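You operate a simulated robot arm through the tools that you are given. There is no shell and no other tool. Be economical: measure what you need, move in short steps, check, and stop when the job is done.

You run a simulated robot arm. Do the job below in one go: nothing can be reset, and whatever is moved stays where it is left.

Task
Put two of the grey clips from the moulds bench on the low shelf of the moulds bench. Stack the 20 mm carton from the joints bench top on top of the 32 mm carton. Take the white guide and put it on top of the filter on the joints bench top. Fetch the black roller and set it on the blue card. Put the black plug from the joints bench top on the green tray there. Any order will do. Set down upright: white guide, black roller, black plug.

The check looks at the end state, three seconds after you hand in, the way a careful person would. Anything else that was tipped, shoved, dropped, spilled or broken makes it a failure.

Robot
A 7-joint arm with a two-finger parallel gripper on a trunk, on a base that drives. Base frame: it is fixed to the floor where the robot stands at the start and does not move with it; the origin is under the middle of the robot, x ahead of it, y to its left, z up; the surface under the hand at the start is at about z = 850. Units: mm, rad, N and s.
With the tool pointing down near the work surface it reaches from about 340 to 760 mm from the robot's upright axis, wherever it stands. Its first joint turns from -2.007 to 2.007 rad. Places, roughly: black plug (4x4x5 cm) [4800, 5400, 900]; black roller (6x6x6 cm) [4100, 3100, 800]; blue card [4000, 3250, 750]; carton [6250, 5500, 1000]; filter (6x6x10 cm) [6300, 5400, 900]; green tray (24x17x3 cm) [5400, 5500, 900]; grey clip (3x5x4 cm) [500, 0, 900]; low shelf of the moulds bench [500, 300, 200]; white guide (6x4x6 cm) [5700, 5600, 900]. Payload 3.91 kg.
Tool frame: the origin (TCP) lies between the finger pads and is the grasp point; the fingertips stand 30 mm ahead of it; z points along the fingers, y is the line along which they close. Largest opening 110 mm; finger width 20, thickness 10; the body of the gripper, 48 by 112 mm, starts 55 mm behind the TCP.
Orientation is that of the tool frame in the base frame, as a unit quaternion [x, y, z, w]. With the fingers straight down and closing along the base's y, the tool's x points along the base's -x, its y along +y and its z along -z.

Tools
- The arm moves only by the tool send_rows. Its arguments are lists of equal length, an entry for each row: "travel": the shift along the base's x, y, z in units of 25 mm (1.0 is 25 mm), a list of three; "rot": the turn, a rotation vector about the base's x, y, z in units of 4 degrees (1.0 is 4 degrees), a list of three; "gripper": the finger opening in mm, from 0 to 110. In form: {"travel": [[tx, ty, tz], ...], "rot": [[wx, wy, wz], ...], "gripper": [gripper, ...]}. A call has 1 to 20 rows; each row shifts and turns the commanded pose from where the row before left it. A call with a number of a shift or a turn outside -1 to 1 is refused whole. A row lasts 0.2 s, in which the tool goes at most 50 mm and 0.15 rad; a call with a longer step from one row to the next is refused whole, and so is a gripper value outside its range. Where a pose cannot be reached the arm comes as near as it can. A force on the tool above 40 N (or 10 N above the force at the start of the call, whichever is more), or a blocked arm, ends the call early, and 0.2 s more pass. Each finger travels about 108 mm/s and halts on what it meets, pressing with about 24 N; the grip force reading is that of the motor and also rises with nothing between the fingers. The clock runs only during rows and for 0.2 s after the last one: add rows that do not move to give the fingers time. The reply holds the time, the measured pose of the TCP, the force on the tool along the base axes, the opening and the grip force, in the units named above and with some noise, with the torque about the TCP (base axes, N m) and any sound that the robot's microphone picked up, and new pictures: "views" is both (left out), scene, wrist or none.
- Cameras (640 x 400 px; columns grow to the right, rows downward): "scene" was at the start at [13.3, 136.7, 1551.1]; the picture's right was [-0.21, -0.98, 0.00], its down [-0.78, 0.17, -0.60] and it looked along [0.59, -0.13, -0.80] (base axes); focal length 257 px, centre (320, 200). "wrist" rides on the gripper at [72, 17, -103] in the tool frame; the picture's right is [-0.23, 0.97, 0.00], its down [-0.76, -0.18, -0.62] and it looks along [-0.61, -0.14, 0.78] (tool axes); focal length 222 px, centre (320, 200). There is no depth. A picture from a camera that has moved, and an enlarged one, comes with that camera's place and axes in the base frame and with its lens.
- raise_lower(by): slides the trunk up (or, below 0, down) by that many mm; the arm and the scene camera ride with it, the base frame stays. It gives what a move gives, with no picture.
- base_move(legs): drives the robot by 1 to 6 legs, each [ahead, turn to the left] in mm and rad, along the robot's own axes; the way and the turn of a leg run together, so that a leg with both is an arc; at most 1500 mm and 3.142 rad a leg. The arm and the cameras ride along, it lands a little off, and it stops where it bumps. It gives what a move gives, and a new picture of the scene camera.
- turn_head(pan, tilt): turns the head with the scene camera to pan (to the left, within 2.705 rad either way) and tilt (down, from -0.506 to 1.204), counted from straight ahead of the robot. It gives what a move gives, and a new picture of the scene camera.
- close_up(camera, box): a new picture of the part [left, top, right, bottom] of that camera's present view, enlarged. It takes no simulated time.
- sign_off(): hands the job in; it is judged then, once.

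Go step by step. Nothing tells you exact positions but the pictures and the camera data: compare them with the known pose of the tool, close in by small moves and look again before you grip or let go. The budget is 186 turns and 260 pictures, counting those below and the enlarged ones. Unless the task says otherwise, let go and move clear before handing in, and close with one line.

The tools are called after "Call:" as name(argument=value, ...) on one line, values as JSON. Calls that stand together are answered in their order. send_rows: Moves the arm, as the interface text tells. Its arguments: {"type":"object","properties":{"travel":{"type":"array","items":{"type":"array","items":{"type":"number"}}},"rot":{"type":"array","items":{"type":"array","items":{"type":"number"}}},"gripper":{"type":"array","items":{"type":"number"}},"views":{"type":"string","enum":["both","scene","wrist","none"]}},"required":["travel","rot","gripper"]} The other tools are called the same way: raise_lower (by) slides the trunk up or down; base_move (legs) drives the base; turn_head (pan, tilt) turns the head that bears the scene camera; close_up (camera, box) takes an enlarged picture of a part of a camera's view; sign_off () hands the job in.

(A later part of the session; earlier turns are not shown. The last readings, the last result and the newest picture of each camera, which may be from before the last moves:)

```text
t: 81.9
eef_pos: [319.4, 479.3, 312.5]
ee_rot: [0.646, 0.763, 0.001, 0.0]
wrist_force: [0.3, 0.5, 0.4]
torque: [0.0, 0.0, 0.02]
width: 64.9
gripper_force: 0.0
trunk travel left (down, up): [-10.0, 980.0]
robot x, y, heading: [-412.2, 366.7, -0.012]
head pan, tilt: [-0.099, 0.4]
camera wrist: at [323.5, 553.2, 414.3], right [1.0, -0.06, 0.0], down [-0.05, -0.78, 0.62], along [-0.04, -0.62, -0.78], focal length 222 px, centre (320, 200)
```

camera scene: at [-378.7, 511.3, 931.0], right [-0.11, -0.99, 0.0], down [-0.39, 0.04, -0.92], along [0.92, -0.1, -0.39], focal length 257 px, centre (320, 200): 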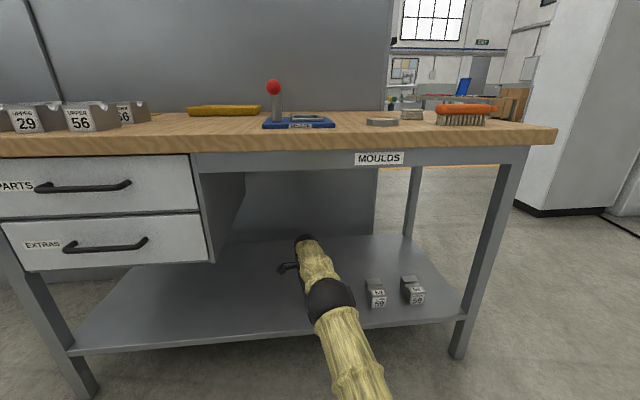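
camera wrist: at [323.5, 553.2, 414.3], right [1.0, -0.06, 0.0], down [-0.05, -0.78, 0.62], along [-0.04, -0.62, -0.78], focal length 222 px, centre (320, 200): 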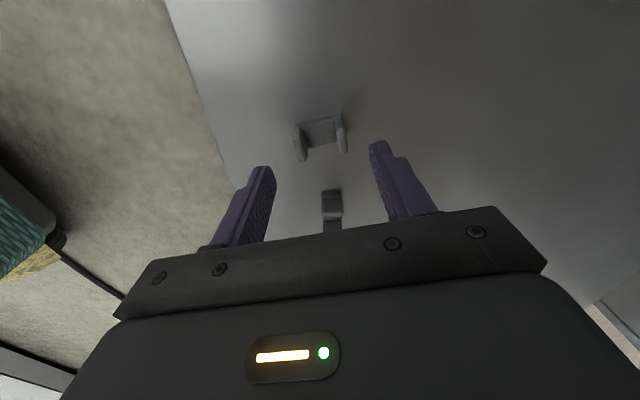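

Both clips stand on the low shelf. I'll withdraw, raise the trunk, turn the wrist back and look around for a way to the other benches.

Call:
send_rows(travel=[[-1, 0, 0], [-1, 0, 0], [-1, 0, 0], [-1, 0, 0], [-1, 0, 0], [-1, 0, 0], [-1, 0, 0], [-1, 0, 0], [-1, 0, 0], [0, 0, 1], [0, 0, 1], [0, 0, 1], [0, 0, 1]], rot=[[0, 0, 0], [0, 0, 0], [0, 0, 0], [0, 0, 0], [0, 0, 0], [0, 0, 0], [0, 0, 0], [0, 0, 0], [0, 0, 0], [0, 0, 0], [0, 0, 0], [0, 0, 0], [0, 0, 0]], gripper=[65, 65, 65, 65, 65, 65, 65, 65, 65, 80, 80, 80, 80], views="none")

Call:
raise_lower(by=400)

Call:
raise_lower(by=265)

Call:
send_rows(travel=[[0, -0.6, 0], [0, -0.6, 0], [0, -0.6, 0], [0, -0.6, 0], [0, -0.6, 0], [0, -0.6, 0], [0, -0.6, 0], [0, 0, 0], [0, 0, 0], [0, 0, 0], [0, 0, 0], [0, 0, 0], [0, 0, 0], [0, 0, 0], [0, 0, 0], [0, 0, 0], [0, 0, 0], [0, 0, 0], [0, 0, 0], [0, 0, 0]], rot=[[0, 0, 1], [0, 0, 1], [0, 0, 1], [0, 0, 1], [0, 0, 1], [0, 0, 1], [0, 0, 1], [0, 0, 1], [0, 0, 1], [0, 0, 1], [0, 0, 1], [0, 0, 1], [0, 0, 1], [0, 0, 1], [0, 0, 1], [0, 0, 1], [0, 0, 1], [0, 0, 1], [0, 0, 1], [0, 0, 1]], gripper=[80, 80, 80, 80, 80, 80, 80, 80, 80, 80, 80, 80, 80, 80, 80, 80, 80, 80, 80, 80], views="none")

Call:
turn_head(pan=-0.9, tilt=0.35)

Call:
turn_head(pan=1.0, tilt=0.35)

```text
t: 84.7
eef_pos: [94.1, 480.6, 413.2]
ee_rot: [0.646, 0.763, 0.0, 0.0]
wrist_force: [0.3, 0.7, -0.2]
torque: [-0.02, -0.05, -0.05]
width: 80.1
gripper_force: 0.0
trunk travel left (down, up): [-10.0, 980.0]
robot x, y, heading: [-414.6, 369.8, -0.009]
head pan, tilt: [-0.099, 0.4]
```

```text
t: 88.6
eef_pos: [94.1, 479.3, 812.3]
ee_rot: [0.646, 0.763, 0.0, -0.001]
wrist_force: [-0.1, 0.2, 0.6]
torque: [-0.01, -0.03, 0.02]
width: 80.1
gripper_force: 0.0
trunk travel left (down, up): [-410.0, 580.0]
robot x, y, heading: [-413.9, 366.3, -0.01]
head pan, tilt: [-0.099, 0.4]
```

```text
t: 91.3
eef_pos: [94.7, 479.2, 1077.3]
ee_rot: [0.647, 0.763, 0.0, 0.001]
wrist_force: [0.0, 0.3, -0.4]
torque: [-0.01, -0.01, 0.0]
width: 79.9
gripper_force: 0.0
trunk travel left (down, up): [-675.0, 315.0]
robot x, y, heading: [-413.6, 369.5, -0.01]
head pan, tilt: [-0.099, 0.4]
```

```text
t: 95.5
eef_pos: [95.4, 374.4, 1077.3]
ee_rot: [0.004, 1.0, 0.0, 0.001]
wrist_force: [0.3, -0.2, 0.1]
torque: [0.01, -0.02, 0.0]
width: 80.0
gripper_force: 0.1
trunk travel left (down, up): [-675.0, 315.0]
robot x, y, heading: [-415.0, 368.2, -0.005]
head pan, tilt: [-0.099, 0.4]
```

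```text
t: 96.6
eef_pos: [93.8, 373.3, 1077.0]
ee_rot: [0.005, 1.0, 0.0, 0.001]
wrist_force: [0.2, -0.3, 0.2]
torque: [-0.03, -0.05, 0.01]
width: 80.1
gripper_force: 0.1
trunk travel left (down, up): [-675.0, 315.0]
robot x, y, heading: [-415.0, 371.1, -0.014]
head pan, tilt: [-0.901, 0.351]
camera scene: at [-413.5, 447.9, 1600.6], right [-0.79, -0.61, 0.0], down [-0.21, 0.27, -0.94], along [0.58, -0.74, -0.34], focal length 257 px, centre (320, 200)
```

scene: 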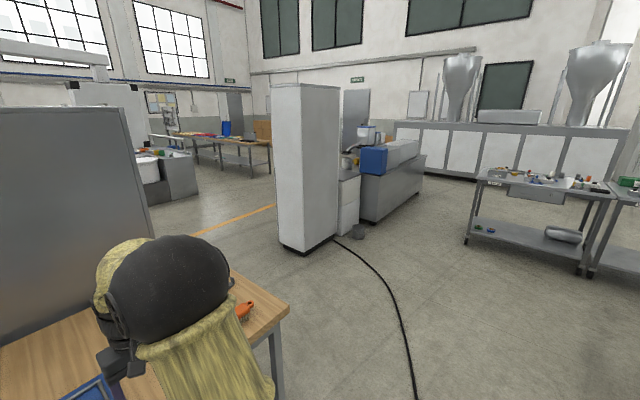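

```text
t: 98.5
eef_pos: [94.6, 375.1, 1077.1]
ee_rot: [0.006, 1.0, 0.0, 0.0]
wrist_force: [0.0, 0.2, 0.0]
torque: [0.04, -0.04, -0.03]
width: 79.9
gripper_force: 0.0
trunk travel left (down, up): [-675.0, 315.0]
robot x, y, heading: [-412.1, 367.2, -0.006]
head pan, tilt: [1.0, 0.351]
camera scene: at [-419.7, 599.2, 1600.6], right [0.84, -0.55, 0.0], down [-0.19, -0.29, -0.94], along [0.52, 0.79, -0.34], focal length 257 px, centre (320, 200)
```

scene: 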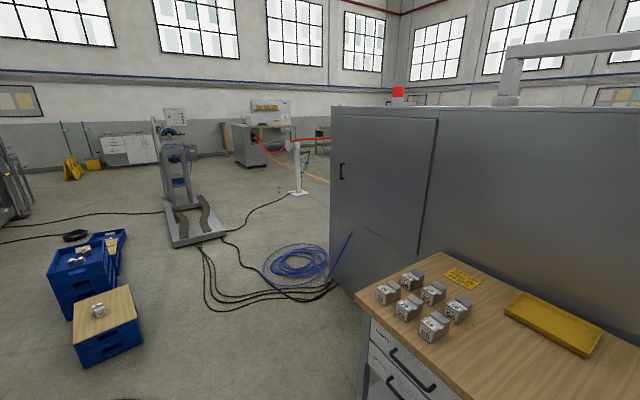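

The way out is the gap between the bench's right end and the white cabinet, which is about 1.3 m wide near y≈-750. I'll drive through it.

Call:
base_move(legs=[[0, -1.565], [1120, 0], [0, 1.571], [1500, 0], [900, 0]])

Call:
turn_head(pan=0.9, tilt=0.4)

```text
t: 129.8
eef_pos: [2481.1, -787.5, 1077.3]
ee_rot: [0.01, 1.0, 0.0, -0.001]
wrist_force: [0.1, -1.0, -0.2]
torque: [-0.01, 0.03, -0.02]
width: 80.0
gripper_force: 0.0
trunk travel left (down, up): [-675.0, 315.0]
robot x, y, heading: [1971.3, -791.7, -0.02]
head pan, tilt: [1.0, 0.351]
camera scene: at [1968.9, -558.1, 1600.6], right [0.83, -0.56, 0.0], down [-0.19, -0.29, -0.94], along [0.52, 0.78, -0.34], focal length 257 px, centre (320, 200)
```

scene: 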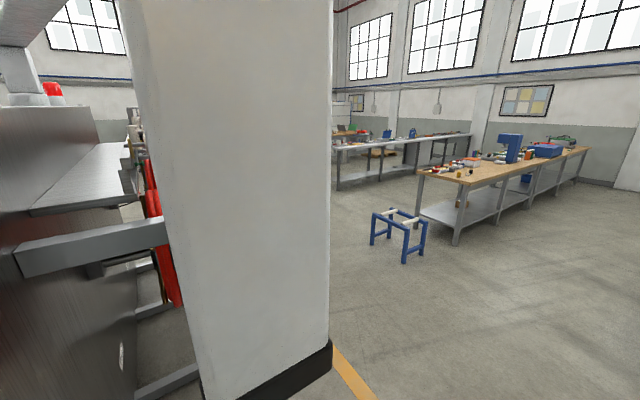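

```text
t: 130.4
eef_pos: [2480.6, -787.9, 1076.6]
ee_rot: [0.008, 1.0, 0.0, 0.0]
wrist_force: [0.9, -0.7, 1.6]
torque: [-0.02, 0.0, 0.04]
width: 80.3
gripper_force: 0.1
trunk travel left (down, up): [-675.0, 315.0]
robot x, y, heading: [1976.0, -791.9, -0.017]
head pan, tilt: [0.901, 0.4]
camera scene: at [1975.7, -564.0, 1596.1], right [0.77, -0.63, 0.0], down [-0.25, -0.3, -0.92], along [0.58, 0.71, -0.39], focal length 257 px, centre (320, 200)
```

scene: 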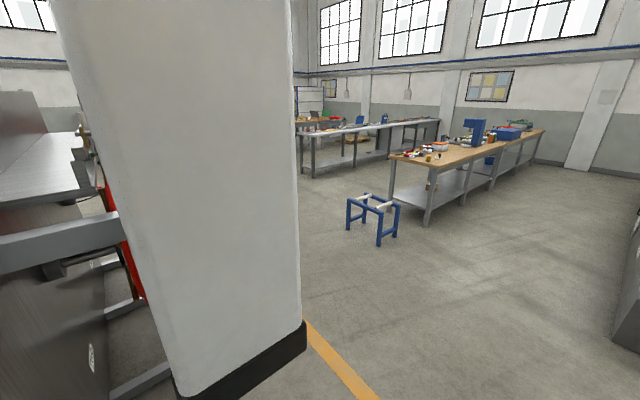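

A white pillar blocks the direct line, so I'll pass it on the right, turn left and look.

Call:
base_move(legs=[[1450, 0], [0, 1.571], [900, 0]])

Call:
turn_head(pan=0, tilt=0.35)

```text
t: 149.6
eef_pos: [3430.9, 586.5, 1079.3]
ee_rot: [-0.705, 0.709, 0.0, 0.001]
wrist_force: [-0.4, 0.0, 0.8]
torque: [-0.01, 0.06, 0.01]
width: 80.1
gripper_force: 0.0
trunk travel left (down, up): [-675.0, 315.0]
robot x, y, heading: [3438.2, 74.2, 1.563]
head pan, tilt: [0.901, 0.4]
camera scene: at [3212.8, 78.2, 1596.0], right [0.63, 0.78, 0.0], down [0.3, -0.24, -0.92], along [-0.72, 0.58, -0.39], focal length 257 px, centre (320, 200)
```

scene: 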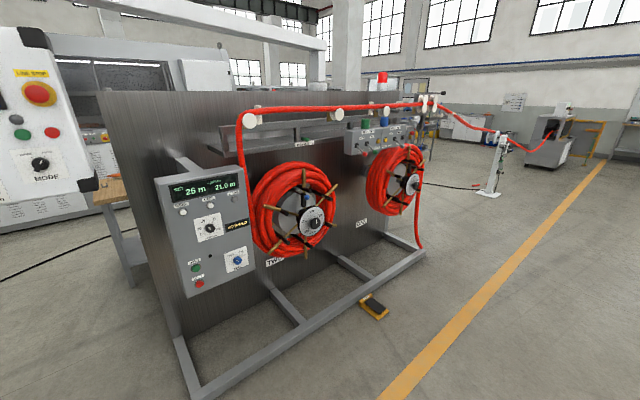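

```text
t: 150.8
eef_pos: [3429.9, 586.4, 1076.3]
ee_rot: [-0.705, 0.709, 0.0, 0.0]
wrist_force: [0.3, 0.5, 1.1]
torque: [-0.01, -0.04, -0.01]
width: 80.0
gripper_force: 0.1
trunk travel left (down, up): [-675.0, 315.0]
robot x, y, heading: [3437.0, 82.8, 1.56]
head pan, tilt: [0.0, 0.351]
camera scene: at [3285.6, 112.9, 1600.6], right [1.0, -0.01, 0.0], down [0.0, -0.34, -0.94], along [0.01, 0.94, -0.34], focal length 257 px, centre (320, 200)
```

scene: 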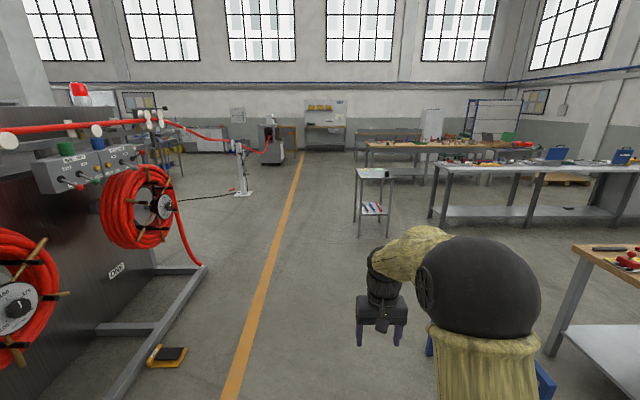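

The small cart ahead, at about (4050, 3150), should hold the roller and blue card. The joints bench is the long wooden one beyond it. I'll enlarge both.

Call:
close_up(camera="scene", box=[340, 150, 420, 240])

Call:
close_up(camera="scene", box=[350, 120, 560, 200])

```text
4.44 times, centred on (380, 195) of scene
camera zoom: at [3285.6, 112.9, 1600.6], right [1.0, -0.01, 0.0], down [0.0, -0.34, -0.94], along [0.01, 0.94, -0.34], focal length 1144 px, centre (53, 222)
```

zoom: 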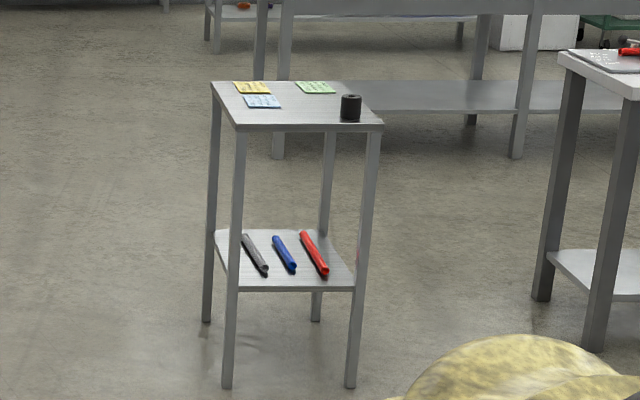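

```text
3.05 times, centred on (455, 160) of scene
camera zoom: at [3285.6, 112.9, 1600.6], right [1.0, -0.01, 0.0], down [0.0, -0.34, -0.94], along [0.01, 0.94, -0.34], focal length 784 px, centre (-91, 322)
```

zoom: 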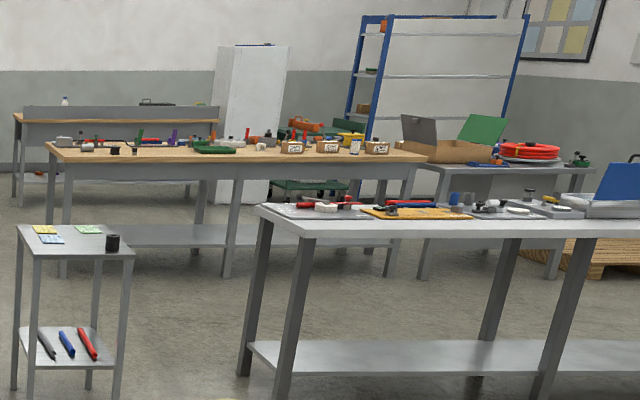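

The cart top is at z≈780, with the roller near (4150, 3230) and the blue card near (3950, 3400). I'll drive to stand south of the cart, facing it.

Call:
base_move(legs=[[1200, 0], [1100, 0], [0, -1.57], [590, 0], [0, 1.57], [220, 0]])

Call:
turn_head(pan=0.1, tilt=0.8)

```text
t: 180.2
eef_pos: [4059.0, 3111.8, 1077.7]
ee_rot: [-0.7, 0.714, 0.0, 0.001]
wrist_force: [0.2, 0.3, -0.5]
torque: [0.03, -0.05, -0.02]
width: 79.9
gripper_force: 0.1
trunk travel left (down, up): [-675.0, 315.0]
robot x, y, heading: [4060.3, 2605.9, 1.55]
head pan, tilt: [0.0, 0.351]
camera scene: at [3908.3, 2641.0, 1600.6], right [1.0, -0.02, 0.0], down [-0.01, -0.34, -0.94], along [0.02, 0.94, -0.34], focal length 257 px, centre (320, 200)
```

scene: 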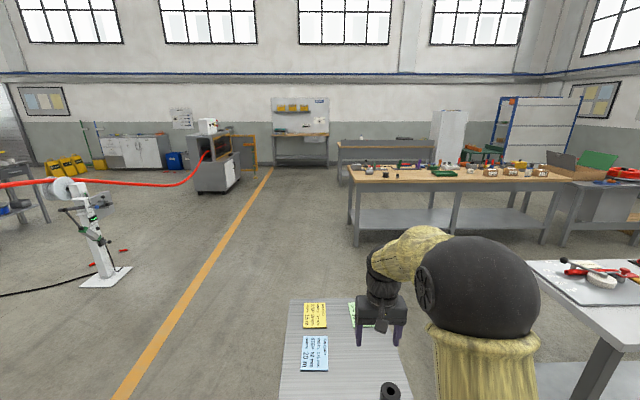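

```text
t: 181.1
eef_pos: [4058.5, 3111.4, 1078.2]
ee_rot: [-0.7, 0.714, 0.0, 0.0]
wrist_force: [0.3, 0.9, 0.4]
torque: [-0.01, -0.03, 0.02]
width: 80.2
gripper_force: 0.0
trunk travel left (down, up): [-675.0, 315.0]
robot x, y, heading: [4061.7, 2602.9, 1.548]
head pan, tilt: [0.099, 0.799]
camera scene: at [3900.0, 2627.8, 1561.0], right [1.0, 0.08, 0.0], down [0.06, -0.71, -0.7], along [-0.05, 0.7, -0.72], focal length 257 px, centre (320, 200)
```

scene: 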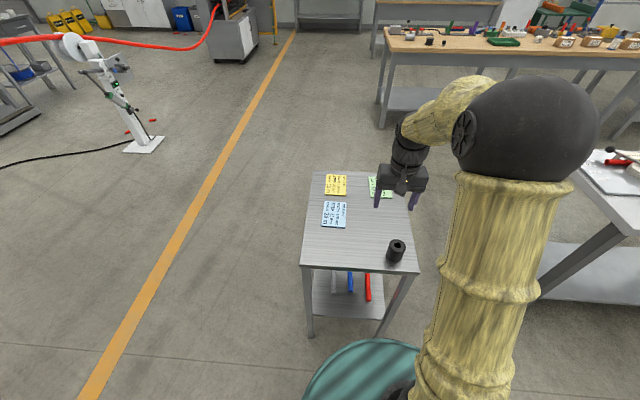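

The roller stands near (4123, 3145) and the blue card lies near (3907, 3316). I'll move above the roller.

Call:
send_rows(travel=[[0.43, 0.22, -0.8], [0.43, 0.22, -0.8], [0.43, 0.22, -0.8], [0.43, 0.22, -0.8], [0.43, 0.22, -0.8], [0.43, 0.22, -0.8], [0, 0, 0]], rot=[[0, 0, 0], [0, 0, 0], [0, 0, 0], [0, 0, 0], [0, 0, 0], [0, 0, 0], [0, 0, 0]], gripper=[110, 110, 110, 110, 110, 110, 110])

```text
t: 182.7
eef_pos: [4124.5, 3144.7, 957.4]
ee_rot: [-0.7, 0.714, 0.0, 0.0]
wrist_force: [-0.3, -0.7, -0.8]
torque: [-0.03, 0.0, 0.0]
width: 110.1
gripper_force: 0.1
trunk travel left (down, up): [-675.0, 315.0]
robot x, y, heading: [4057.3, 2604.7, 1.55]
head pan, tilt: [0.099, 0.799]
camera scene: at [3899.9, 2627.7, 1561.0], right [1.0, 0.08, 0.0], down [0.06, -0.71, -0.7], along [-0.05, 0.69, -0.72], focal length 257 px, centre (320, 200)
camera wrist: at [4104.6, 3073.1, 1059.5], right [-0.97, 0.25, 0.0], down [0.19, 0.76, 0.62], along [0.15, 0.6, -0.78], focal length 222 px, centre (320, 200)
```

scene: 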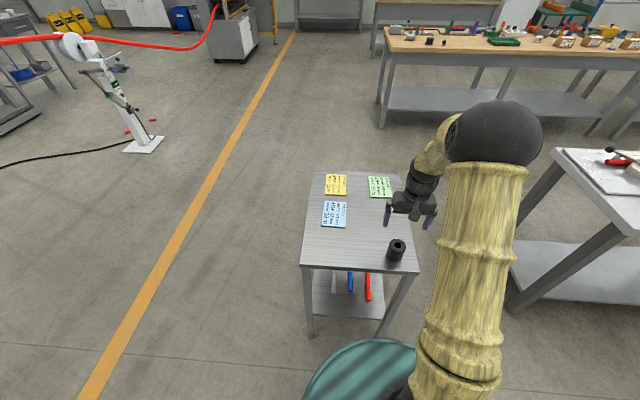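
wrist: 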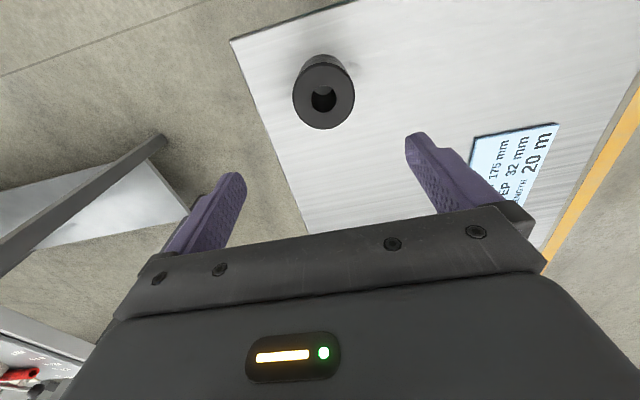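

The roller centre computes to about (4115, 3126). I'll shift, partly descend and check.

Call:
send_rows(travel=[[-0.38, -0.75, -0.4], [0, 0, -0.8], [0, 0, -0.8], [0, 0, 0]], rot=[[0, 0, 0], [0, 0, 0], [0, 0, 0], [0, 0, 0]], gripper=[110, 110, 110, 110], views="wrist")

```text
t: 183.7
eef_pos: [4114.5, 3126.7, 906.9]
ee_rot: [-0.701, 0.714, 0.0, 0.0]
wrist_force: [0.3, -0.6, -0.8]
torque: [0.04, -0.01, 0.0]
width: 109.9
gripper_force: 0.1
trunk travel left (down, up): [-675.0, 315.0]
robot x, y, heading: [4061.9, 2603.6, 1.55]
head pan, tilt: [0.099, 0.799]
camera wrist: at [4095.3, 3053.5, 1009.6], right [-0.97, 0.25, 0.0], down [0.19, 0.76, 0.62], along [0.15, 0.6, -0.78], focal length 222 px, centre (320, 200)
```

wrist: 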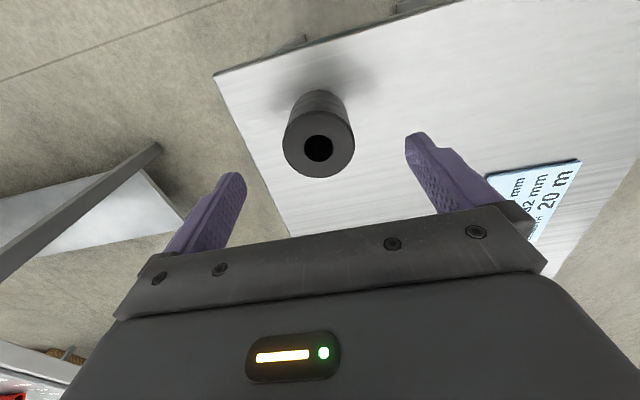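

The roller top is near z 850, centred at (4113, 3122). I'll descend to z≈828 and grip.

Call:
send_rows(travel=[[-0.04, -0.16, -0.8], [0, 0, -0.8], [0, 0, -0.8], [0, 0, -0.75], [0, 0, 0], [0, 0, 0], [0, 0, 0], [0, 0, 0]], rot=[[0, 0, 0], [0, 0, 0], [0, 0, 0], [0, 0, 0], [0, 0, 0], [0, 0, 0], [0, 0, 0], [0, 0, 0]], gripper=[110, 110, 110, 110, 90, 60, 40, 40])

```text
t: 185.5
eef_pos: [4113.5, 3121.6, 829.1]
ee_rot: [-0.701, 0.713, 0.001, 0.001]
wrist_force: [1.9, 2.3, 14.7]
torque: [-0.07, 0.15, -0.02]
width: 53.4
gripper_force: 24.5
trunk travel left (down, up): [-675.0, 315.0]
robot x, y, heading: [4059.8, 2610.3, 1.55]
head pan, tilt: [0.099, 0.799]
camera scene: at [3900.1, 2626.7, 1561.1], right [1.0, 0.08, 0.0], down [0.06, -0.71, -0.7], along [-0.05, 0.7, -0.72], focal length 257 px, centre (320, 200)
camera wrist: at [4094.7, 3049.3, 931.9], right [-0.97, 0.25, 0.0], down [0.19, 0.76, 0.63], along [0.15, 0.61, -0.78], focal length 222 px, centre (320, 200)
```

scene: 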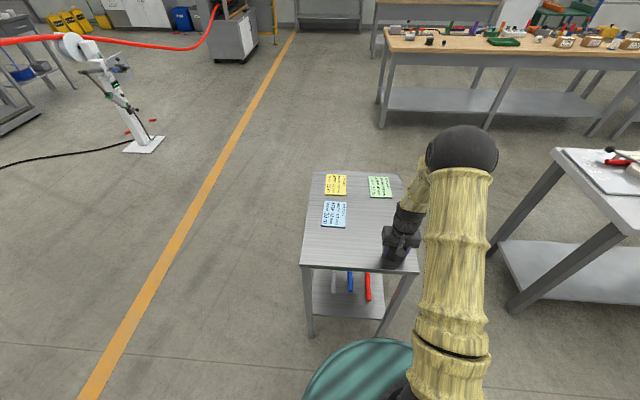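
wrist: 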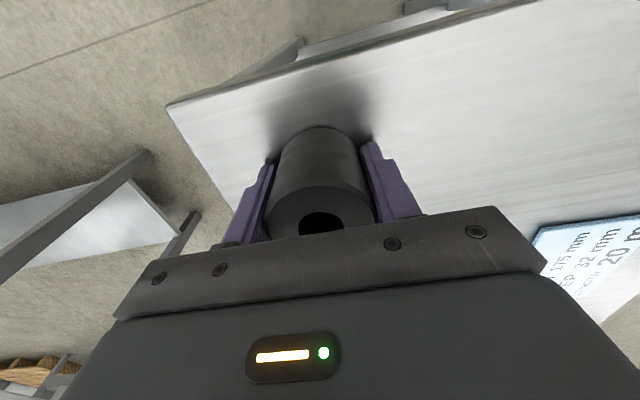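

The roller is gripped (53 mm), and the fingertips touched the cart, so its top is at z≈799. I'll lift straight up and go toward the blue card.

Call:
send_rows(travel=[[0, 0, 0.4], [0, 0, 0.8], [0, 0, 0.8], [0, 0, 0.8], [0, 0, 0.8], [-0.9, 0.5, 0], [-0.9, 0.5, 0], [-0.9, 0.5, 0], [-0.9, 0.5, 0], [-0.9, 0.5, 0], [-0.9, 0.5, 0], [0, 0, 0]], rot=[[0, 0, 0], [0, 0, 0], [0, 0, 0], [0, 0, 0], [0, 0, 0], [0, 0, 0], [0, 0, 0], [0, 0, 0], [0, 0, 0], [0, 0, 0], [0, 0, 0], [0, 0, 0]], gripper=[40, 40, 40, 40, 40, 40, 40, 40, 40, 40, 40, 40])

```text
t: 188.1
eef_pos: [3977.8, 3198.2, 917.3]
ee_rot: [-0.699, 0.715, -0.001, 0.0]
wrist_force: [0.7, 0.0, -0.9]
torque: [-0.02, -0.01, -0.02]
width: 53.7
gripper_force: 24.4
trunk travel left (down, up): [-675.0, 315.0]
robot x, y, heading: [4064.8, 2606.3, 1.549]
head pan, tilt: [0.099, 0.799]
camera scene: at [3900.0, 2627.9, 1560.9], right [1.0, 0.08, 0.0], down [0.06, -0.71, -0.7], along [-0.05, 0.69, -0.72], focal length 257 px, centre (320, 200)
camera wrist: at [3959.1, 3125.1, 1020.4], right [-0.97, 0.25, 0.0], down [0.19, 0.76, 0.62], along [0.15, 0.6, -0.78], focal length 222 px, centre (320, 200)
```

scene: 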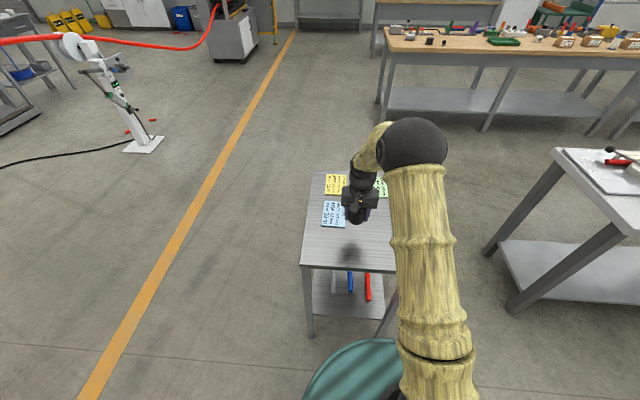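
wrist: 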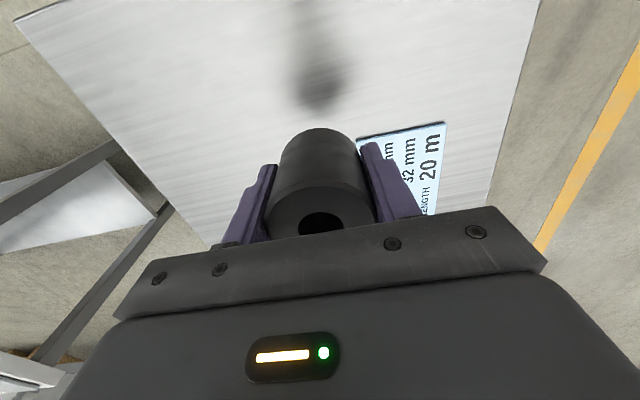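

The card spans about x 3856–3944 and y 3228–3361, centred at (3904, 3294). I'll move there and lower.

Call:
send_rows(travel=[[-0.74, 0.95, 0], [-0.74, 0.95, 0], [-0.74, 0.95, 0], [-0.74, 0.95, 0], [0, 0, 0], [0, 0, -0.8], [0, 0, -0.8], [0, 0, -0.6], [0, 0, -0.4], [0, 0, 0]], rot=[[0, 0, 0], [0, 0, 0], [0, 0, 0], [0, 0, 0], [0, 0, 0], [0, 0, 0], [0, 0, 0], [0, 0, 0], [0, 0, 0], [0, 0, 0]], gripper=[40, 40, 40, 40, 40, 40, 40, 40, 40, 40])

```text
t: 190.3
eef_pos: [3901.5, 3291.9, 852.9]
ee_rot: [-0.7, 0.714, 0.0, 0.0]
wrist_force: [0.6, 0.9, -2.0]
torque: [-0.03, -0.02, 0.0]
width: 53.8
gripper_force: 24.1
trunk travel left (down, up): [-675.0, 315.0]
robot x, y, heading: [4063.6, 2597.6, 1.547]
head pan, tilt: [0.099, 0.799]
camera scene: at [3899.9, 2628.0, 1560.9], right [1.0, 0.08, 0.0], down [0.06, -0.71, -0.7], along [-0.05, 0.69, -0.72], focal length 257 px, centre (320, 200)
camera wrist: at [3884.8, 3220.0, 955.3], right [-0.97, 0.25, 0.0], down [0.19, 0.76, 0.62], along [0.15, 0.6, -0.78], focal length 222 px, centre (320, 200)
```

scene: 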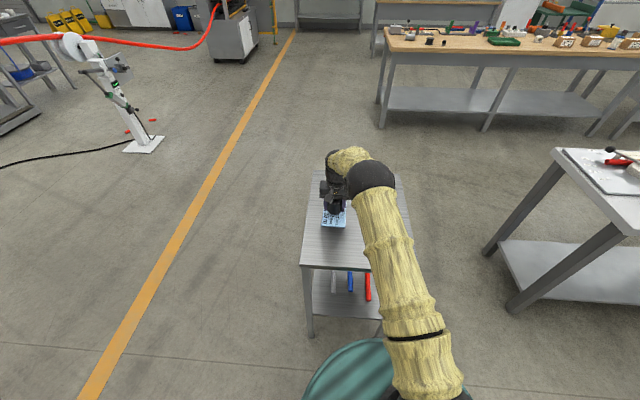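
wrist: 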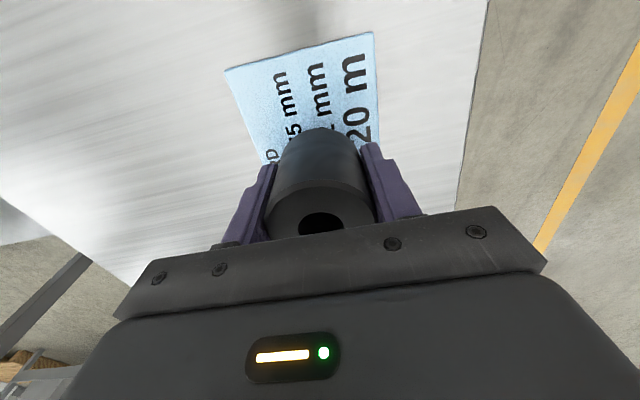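

The roller is over the card's middle. I'll set it down gently and release.

Call:
send_rows(travel=[[0, 0, -0.4], [0, 0, -0.3], [0, 0, -0.12], [0, 0, 0], [0, 0, 0], [0, 0, 0], [0, 0, 0], [0, 0, 0], [0, 0, 0.5], [0, 0, 1], [0, 0, 1], [0, 0, 1], [0, 0, 1], [0, 0, 1]], rot=[[0, 0, 0], [0, 0, 0], [0, 0, 0], [0, 0, 0], [0, 0, 0], [0, 0, 0], [0, 0, 0], [0, 0, 0], [0, 0, 0], [0, 0, 0], [0, 0, 0], [0, 0, 0], [0, 0, 0], [0, 0, 0]], gripper=[40, 40, 40, 40, 56, 70, 90, 90, 90, 90, 90, 90, 90, 90])

```text
t: 193.3
eef_pos: [3904.4, 3291.6, 972.3]
ee_rot: [-0.7, 0.714, 0.001, 0.0]
wrist_force: [-0.3, 0.2, -0.2]
torque: [0.02, 0.0, 0.01]
width: 89.8
gripper_force: 0.0
trunk travel left (down, up): [-675.0, 315.0]
robot x, y, heading: [4058.9, 2605.5, 1.543]
head pan, tilt: [0.099, 0.799]
camera scene: at [3900.0, 2627.6, 1560.9], right [1.0, 0.08, 0.0], down [0.06, -0.71, -0.7], along [-0.05, 0.7, -0.72], focal length 257 px, centre (320, 200)
camera wrist: at [3885.7, 3219.7, 1073.0], right [-0.97, 0.25, 0.0], down [0.19, 0.76, 0.62], along [0.15, 0.6, -0.78], focal length 222 px, centre (320, 200)
```

scene: 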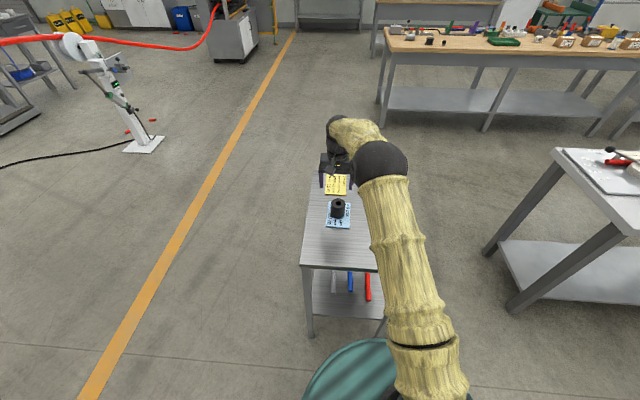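
wrist: 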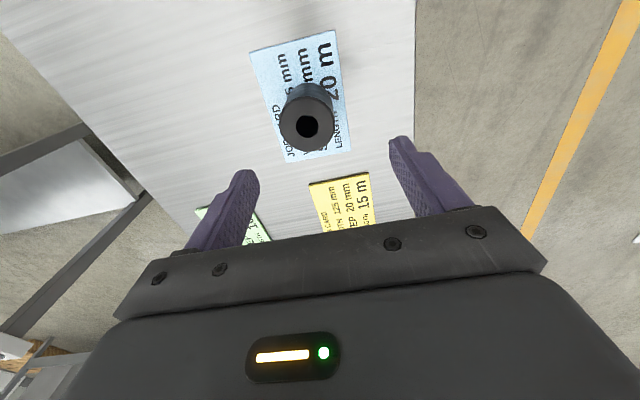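

The roller stands upright on the blue card. I'll fold the arm back and drive around the west side of the cart toward the joints bench.

Call:
send_rows(travel=[[0.8, -0.9, 0.6], [0.8, -0.9, 0.6], [0.8, -0.9, 0.6], [0.8, -0.9, 0.6], [0.8, -0.9, 0.6], [0.8, -0.9, 0.6], [0.8, -0.9, 0.6], [0.8, -0.9, 0.6]], rot=[[0, 0, 0], [0, 0, 0], [0, 0, 0], [0, 0, 0], [0, 0, 0], [0, 0, 0], [0, 0, 0], [0, 0, 0]], gripper=[90, 90, 90, 90, 90, 90, 90, 90], views="none")

Call:
base_move(legs=[[0, 1.6], [800, 0], [0, -1.575], [1500, 0], [700, 0], [0, -1.57]])

Call:
turn_head(pan=0.4, tilt=0.3)

```text
t: 195.1
eef_pos: [4064.0, 3110.3, 1090.7]
ee_rot: [-0.699, 0.715, 0.001, 0.001]
wrist_force: [0.2, -0.4, 0.0]
torque: [0.01, 0.01, 0.03]
width: 90.0
gripper_force: 0.1
trunk travel left (down, up): [-675.0, 315.0]
robot x, y, heading: [4061.3, 2601.6, 1.549]
head pan, tilt: [0.099, 0.799]
```

```text
t: 229.2
eef_pos: [3727.8, 4812.6, 1091.0]
ee_rot: [-0.022, 1.0, 0.0, 0.0]
wrist_force: [0.7, 0.2, -0.2]
torque: [0.0, -0.01, -0.02]
width: 89.9
gripper_force: 0.0
trunk travel left (down, up): [-675.0, 315.0]
robot x, y, heading: [3220.9, 4787.4, 0.036]
head pan, tilt: [0.099, 0.799]
camera scene: at [3235.0, 4945.5, 1561.0], right [0.14, -0.99, 0.0], down [-0.71, -0.1, -0.7], along [0.69, 0.1, -0.72], focal length 257 px, centre (320, 200)
```

scene: 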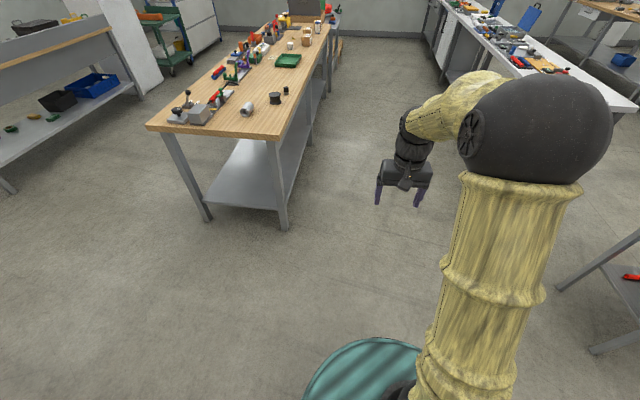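

```text
t: 230.1
eef_pos: [3726.7, 4812.3, 1089.6]
ee_rot: [-0.022, 1.0, 0.0, -0.001]
wrist_force: [-0.6, 1.2, 0.5]
torque: [0.02, -0.01, 0.03]
width: 90.0
gripper_force: 0.1
trunk travel left (down, up): [-675.0, 315.0]
robot x, y, heading: [3222.2, 4786.3, 0.038]
head pan, tilt: [0.4, 0.3]
camera scene: at [3239.6, 4974.0, 1605.2], right [0.43, -0.9, 0.0], down [-0.27, -0.13, -0.95], along [0.86, 0.41, -0.3], focal length 257 px, centre (320, 200)
```

scene: 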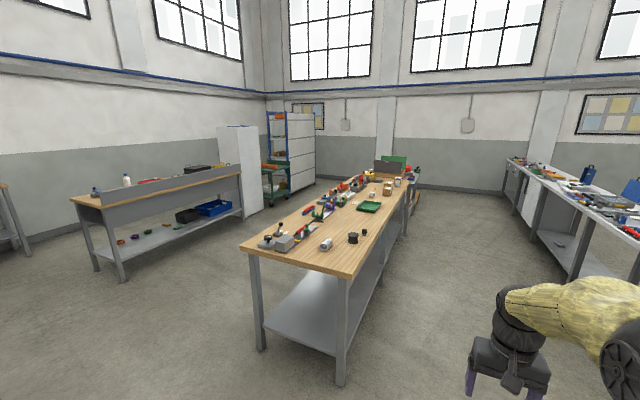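

The joints bench front edge is at y≈5310, starting at x≈4300. I'll drive along it, turn to face it near x≈4900 and look at the plug and tray.

Call:
base_move(legs=[[1500, 0], [180, 0], [0, 1.535], [120, 0]])

Call:
turn_head(pan=0, tilt=0.75)

Call:
turn_head(pan=-0.75, tilt=0.6)

```text
t: 246.3
eef_pos: [4880.5, 5478.2, 1090.6]
ee_rot: [0.708, -0.707, -0.001, -0.001]
wrist_force: [-0.2, 0.3, 0.1]
torque: [0.01, -0.02, 0.01]
width: 89.6
gripper_force: 0.0
trunk travel left (down, up): [-675.0, 315.0]
robot x, y, heading: [4887.0, 4971.3, 1.561]
head pan, tilt: [0.4, 0.3]
camera scene: at [4698.4, 4995.8, 1605.4], right [0.92, 0.38, 0.0], down [0.11, -0.27, -0.96], along [-0.37, 0.88, -0.29], focal length 257 px, centre (320, 200)
```

scene: 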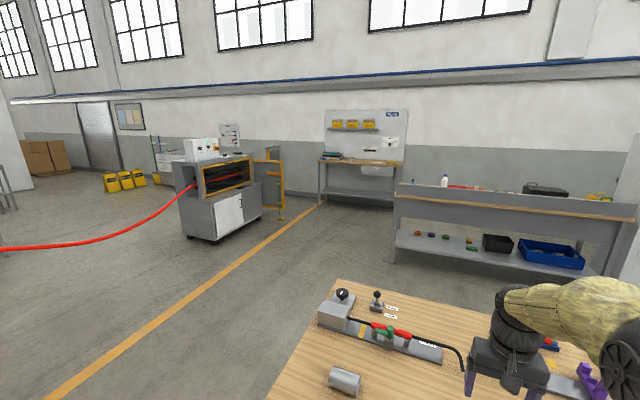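

```text
t: 247.2
eef_pos: [4880.8, 5477.5, 1091.3]
ee_rot: [0.708, -0.707, -0.001, 0.0]
wrist_force: [0.0, 0.1, -0.3]
torque: [-0.03, 0.03, 0.02]
width: 90.0
gripper_force: 0.0
trunk travel left (down, up): [-675.0, 315.0]
robot x, y, heading: [4887.1, 4967.7, 1.558]
head pan, tilt: [0.0, 0.75]
camera scene: at [4734.8, 4993.6, 1565.0], right [1.0, -0.01, 0.0], down [0.0, -0.68, -0.73], along [0.0, 0.73, -0.68], focal length 257 px, centre (320, 200)
```

scene: 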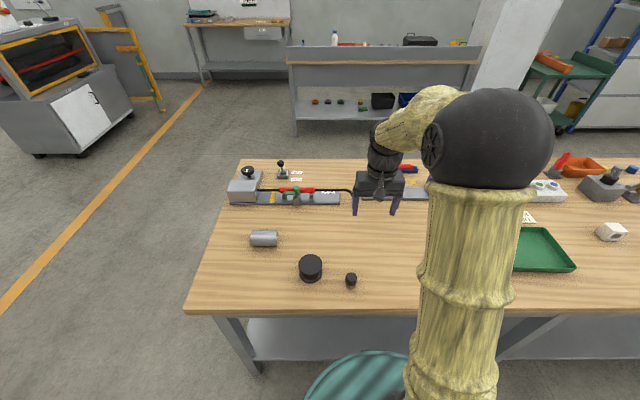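

```text
t: 248.3
eef_pos: [4881.3, 5479.0, 1091.2]
ee_rot: [0.708, -0.706, 0.0, 0.0]
wrist_force: [-0.2, 0.2, -0.6]
torque: [0.02, 0.0, -0.01]
width: 90.2
gripper_force: 0.0
trunk travel left (down, up): [-675.0, 315.0]
robot x, y, heading: [4886.0, 4969.4, 1.562]
head pan, tilt: [-0.75, 0.6]
camera scene: at [4795.0, 4975.0, 1577.8], right [0.73, -0.69, 0.0], down [-0.39, -0.41, -0.82], along [0.57, 0.6, -0.57], focal length 257 px, centre (320, 200)
```

scene: 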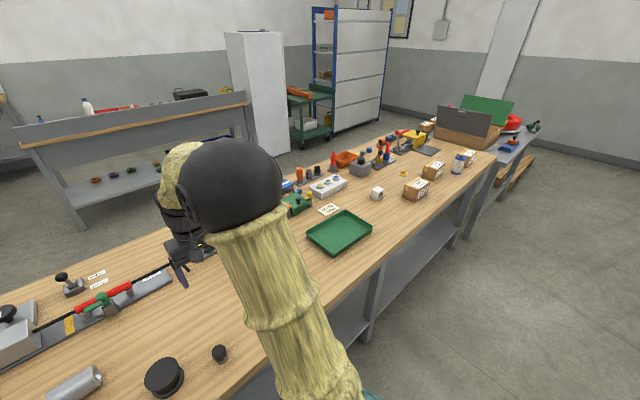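

The small black plug is near (4828, 5396), and the bigger black puck beside it is a different thing. I'll enlarge the tray end to identify the guide, the filter and the cartons.

Call:
close_up(camera="scene", box=[280, 110, 500, 260])

Call:
close_up(camera="scene", box=[390, 130, 490, 210])

```text
2.67 times, centred on (390, 185) of scene
camera zoom: at [4795.0, 4975.0, 1577.8], right [0.73, -0.69, 0.0], down [-0.39, -0.41, -0.82], along [0.57, 0.6, -0.57], focal length 686 px, centre (133, 240)
```

zoom: 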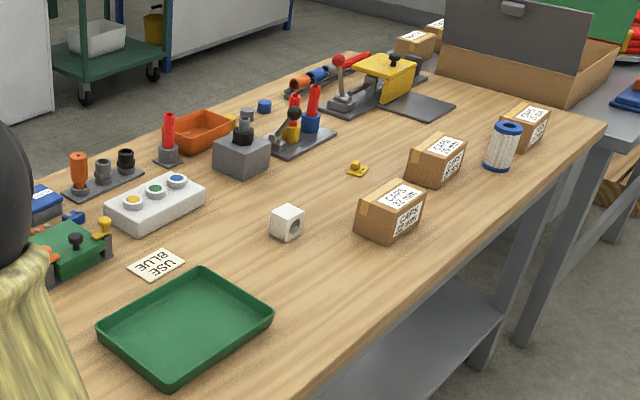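

```text
5.00 times, centred on (440, 170) of scene
camera zoom: at [4795.0, 4975.0, 1577.8], right [0.73, -0.69, 0.0], down [-0.39, -0.41, -0.82], along [0.57, 0.6, -0.57], focal length 1286 px, centre (-280, 350)
```

zoom: 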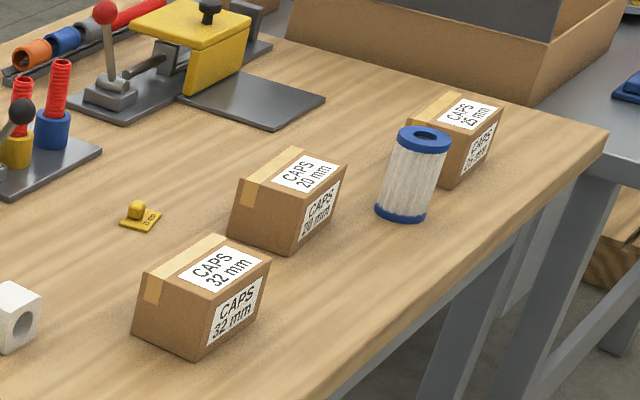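

The 32 mm carton is nearest, then the 20 mm, then the 25 mm. The filter is the blue-and-white cylinder and the guide is the white block with a hole. The plug comes first, so I'll move above it.

Call:
send_rows(travel=[[-0.42, -0.66, -0.88], [-0.42, -0.66, -0.88], [-0.42, -0.66, -0.88], [-0.42, -0.66, -0.88], [-0.42, -0.66, -0.88], [0, 0, 0]], rot=[[0, 0, 0], [0, 0, 0], [0, 0, 0], [0, 0, 0], [0, 0, 0], [0, 0, 0]], gripper=[75, 75, 75, 75, 75, 75], views="wrist")

```text
t: 249.7
eef_pos: [4828.0, 5395.2, 980.2]
ee_rot: [0.708, -0.706, 0.001, 0.0]
wrist_force: [0.0, -0.1, -0.3]
torque: [-0.01, 0.02, -0.02]
width: 75.0
gripper_force: 0.1
trunk travel left (down, up): [-675.0, 315.0]
robot x, y, heading: [4888.7, 4966.4, 1.567]
head pan, tilt: [-0.75, 0.6]
camera wrist: at [4811.3, 5322.0, 1082.7], right [-0.97, 0.23, 0.0], down [0.18, 0.76, 0.62], along [0.14, 0.61, -0.78], focal length 222 px, centre (320, 200)
```

wrist: 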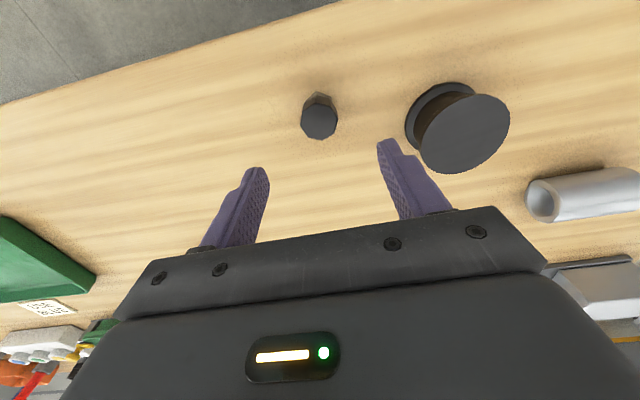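

The plug top computes to about (4826, 5383). I'll adjust and descend partway.

Call:
send_rows(travel=[[-0.06, -0.48, -0.5], [0, 0, -0.7], [0, 0, -0.6], [0, 0, 0]], rot=[[0, 0, 0], [0, 0, 0], [0, 0, 0], [0, 0, 0]], gripper=[75, 75, 75, 75], views="wrist")

```text
t: 250.7
eef_pos: [4826.4, 5382.9, 935.4]
ee_rot: [0.707, -0.707, 0.0, 0.0]
wrist_force: [0.3, -0.4, -0.4]
torque: [0.02, -0.01, 0.0]
width: 74.9
gripper_force: 0.1
trunk travel left (down, up): [-675.0, 315.0]
robot x, y, heading: [4885.6, 4971.3, 1.562]
head pan, tilt: [-0.75, 0.6]
camera wrist: at [4809.3, 5309.9, 1037.7], right [-0.97, 0.23, 0.0], down [0.18, 0.76, 0.62], along [0.14, 0.61, -0.78], focal length 222 px, centre (320, 200)
```

wrist: 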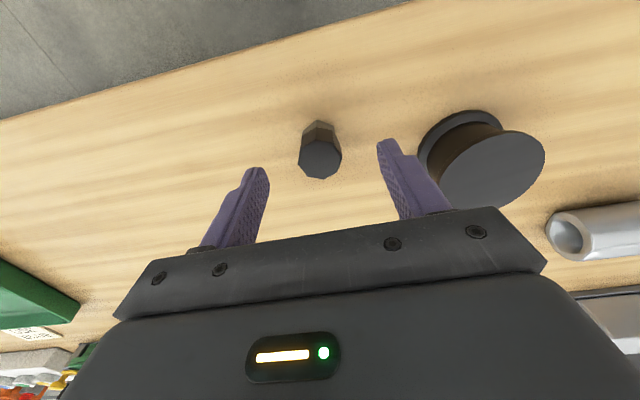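

The plug is at (4826, 5385) with its top at z≈894. I'll descend to z≈884 and grip.

Call:
send_rows(travel=[[0, 0.08, -0.7], [0, 0, -0.7], [0, 0, -0.62], [0, 0, 0], [0, 0, 0], [0, 0, 0], [0, 0, 0], [0, 0, 0]], rot=[[0, 0, 0], [0, 0, 0], [0, 0, 0], [0, 0, 0], [0, 0, 0], [0, 0, 0], [0, 0, 0], [0, 0, 0]], gripper=[75, 75, 75, 75, 50, 30, 15, 15], views="wrist")

```text
t: 252.5
eef_pos: [4828.4, 5384.4, 884.5]
ee_rot: [0.707, -0.707, 0.0, 0.0]
wrist_force: [0.3, 0.6, 0.9]
torque: [-0.02, 0.02, -0.03]
width: 32.6
gripper_force: 24.0
trunk travel left (down, up): [-675.0, 315.0]
robot x, y, heading: [4885.8, 4971.0, 1.564]
head pan, tilt: [-0.75, 0.6]
camera wrist: at [4809.6, 5312.0, 987.4], right [-0.97, 0.23, 0.0], down [0.18, 0.76, 0.62], along [0.14, 0.61, -0.78], focal length 222 px, centre (320, 200)
```

wrist: 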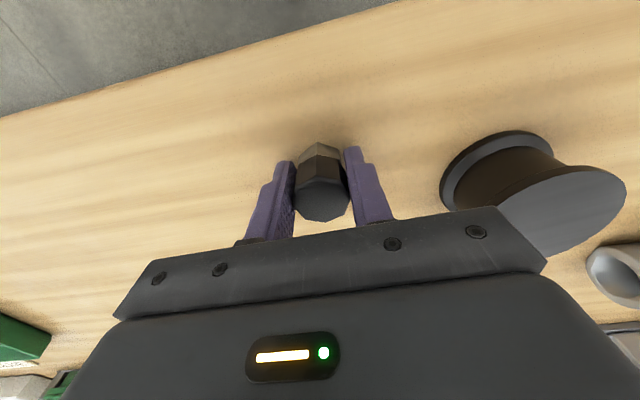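

The plug is gripped (33 mm). I'll lift it, then shift the base right about 470 mm to face the tray.

Call:
send_rows(travel=[[0, 0, 0.8], [0, 0, 1], [0, 0, 1], [0, 0, 1], [0, 0.5, 1], [0, 0.5, 1], [0, 0.5, 1], [0, 0.5, 1], [0.5, 0.5, 0.4]], rot=[[0, 0, 0], [0, 0, 0], [0, 0, 0], [0, 0, 0], [0, 0, 0], [0, 0, 0], [0, 0, 0], [0, 0, 0], [0, 0, 0]], gripper=[15, 15, 15, 15, 15, 15, 15, 15, 15], views="none")

Call:
base_move(legs=[[0, -1.56], [480, 0], [0, 1.56]])

Call:
turn_head(pan=0.1, tilt=0.85)

```text
t: 254.5
eef_pos: [4840.0, 5446.9, 1089.9]
ee_rot: [0.708, -0.706, 0.0, 0.0]
wrist_force: [-0.4, 0.2, -0.4]
torque: [0.01, 0.03, 0.0]
width: 33.0
gripper_force: 24.5
trunk travel left (down, up): [-675.0, 315.0]
robot x, y, heading: [4887.3, 4969.7, 1.565]
head pan, tilt: [-0.75, 0.6]
```

```text
t: 268.8
eef_pos: [5321.9, 5447.9, 1090.0]
ee_rot: [-0.707, 0.708, 0.0, -0.001]
wrist_force: [-0.5, -0.3, 0.0]
torque: [-0.02, -0.03, -0.03]
width: 32.6
gripper_force: 23.6
trunk travel left (down, up): [-675.0, 315.0]
robot x, y, heading: [5370.8, 4968.1, 1.56]
head pan, tilt: [-0.75, 0.6]
camera scene: at [5275.8, 4975.4, 1577.8], right [0.72, -0.69, 0.0], down [-0.39, -0.41, -0.83], along [0.57, 0.6, -0.56], focal length 257 px, centre (320, 200)
```

scene: 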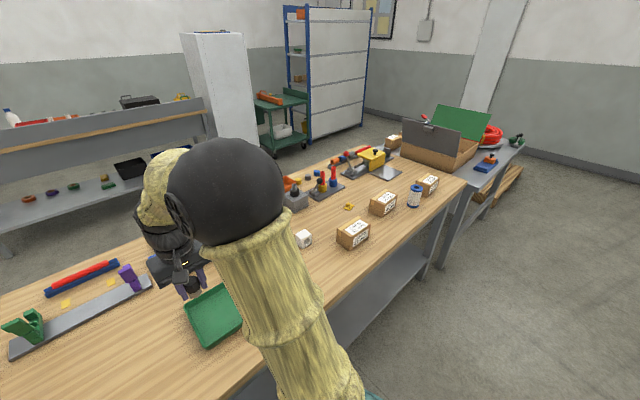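

```text
t: 270.0
eef_pos: [5322.2, 5447.4, 1090.2]
ee_rot: [-0.707, 0.708, 0.0, 0.0]
wrist_force: [0.7, 0.3, -0.8]
torque: [0.02, 0.01, 0.0]
width: 32.5
gripper_force: 24.0
trunk travel left (down, up): [-675.0, 315.0]
robot x, y, heading: [5370.0, 4967.4, 1.561]
head pan, tilt: [0.099, 0.85]
camera scene: at [5208.0, 4989.2, 1556.9], right [1.0, 0.09, 0.0], down [0.07, -0.75, -0.66], along [-0.06, 0.66, -0.75], focal length 257 px, centre (320, 200)
```

scene: 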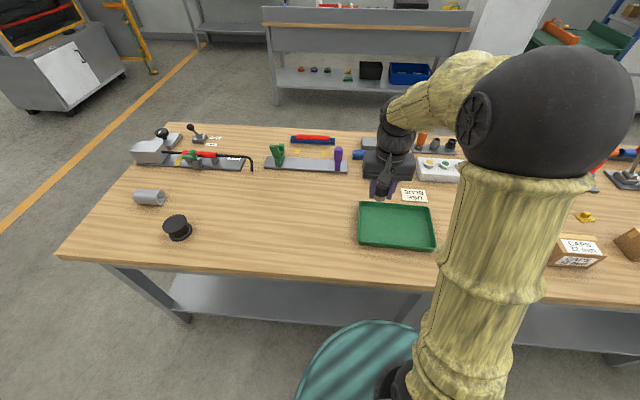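

The tray is centred at about (5421, 5517). I'll carry the plug over it.

Call:
send_rows(travel=[[0.65, 0.45, -0.6], [0.65, 0.45, -0.8], [0.65, 0.45, -0.8], [0.65, 0.45, -0.8], [0.65, 0.45, -0.8], [0.65, 0.45, -0.8], [0, 0, 0]], rot=[[0, 0, 0], [0, 0, 0], [0, 0, 0], [0, 0, 0], [0, 0, 0], [0, 0, 0], [0, 0, 0]], gripper=[15, 15, 15, 15, 15, 15, 15])

```text
t: 271.6
eef_pos: [5419.5, 5514.4, 975.3]
ee_rot: [-0.706, 0.708, 0.0, 0.0]
wrist_force: [-0.1, -0.3, -0.8]
torque: [-0.03, 0.04, -0.01]
width: 32.6
gripper_force: 23.8
trunk travel left (down, up): [-675.0, 315.0]
robot x, y, heading: [5367.1, 4971.5, 1.562]
head pan, tilt: [0.099, 0.85]
camera scene: at [5207.9, 4989.1, 1556.9], right [1.0, 0.09, 0.0], down [0.07, -0.75, -0.66], along [-0.06, 0.66, -0.75], focal length 257 px, centre (320, 200)
camera wrist: at [5402.1, 5441.4, 1077.4], right [-0.97, 0.23, 0.0], down [0.18, 0.76, 0.62], along [0.14, 0.61, -0.78], focal length 222 px, centre (320, 200)
```

scene: 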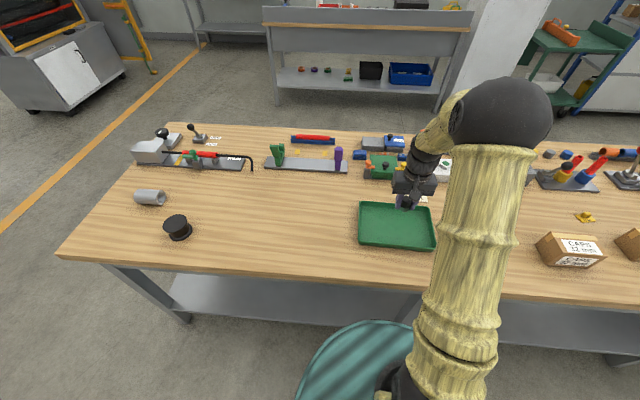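
wrist: 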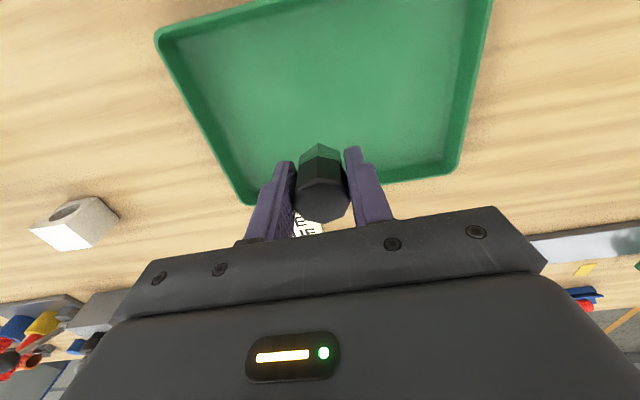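

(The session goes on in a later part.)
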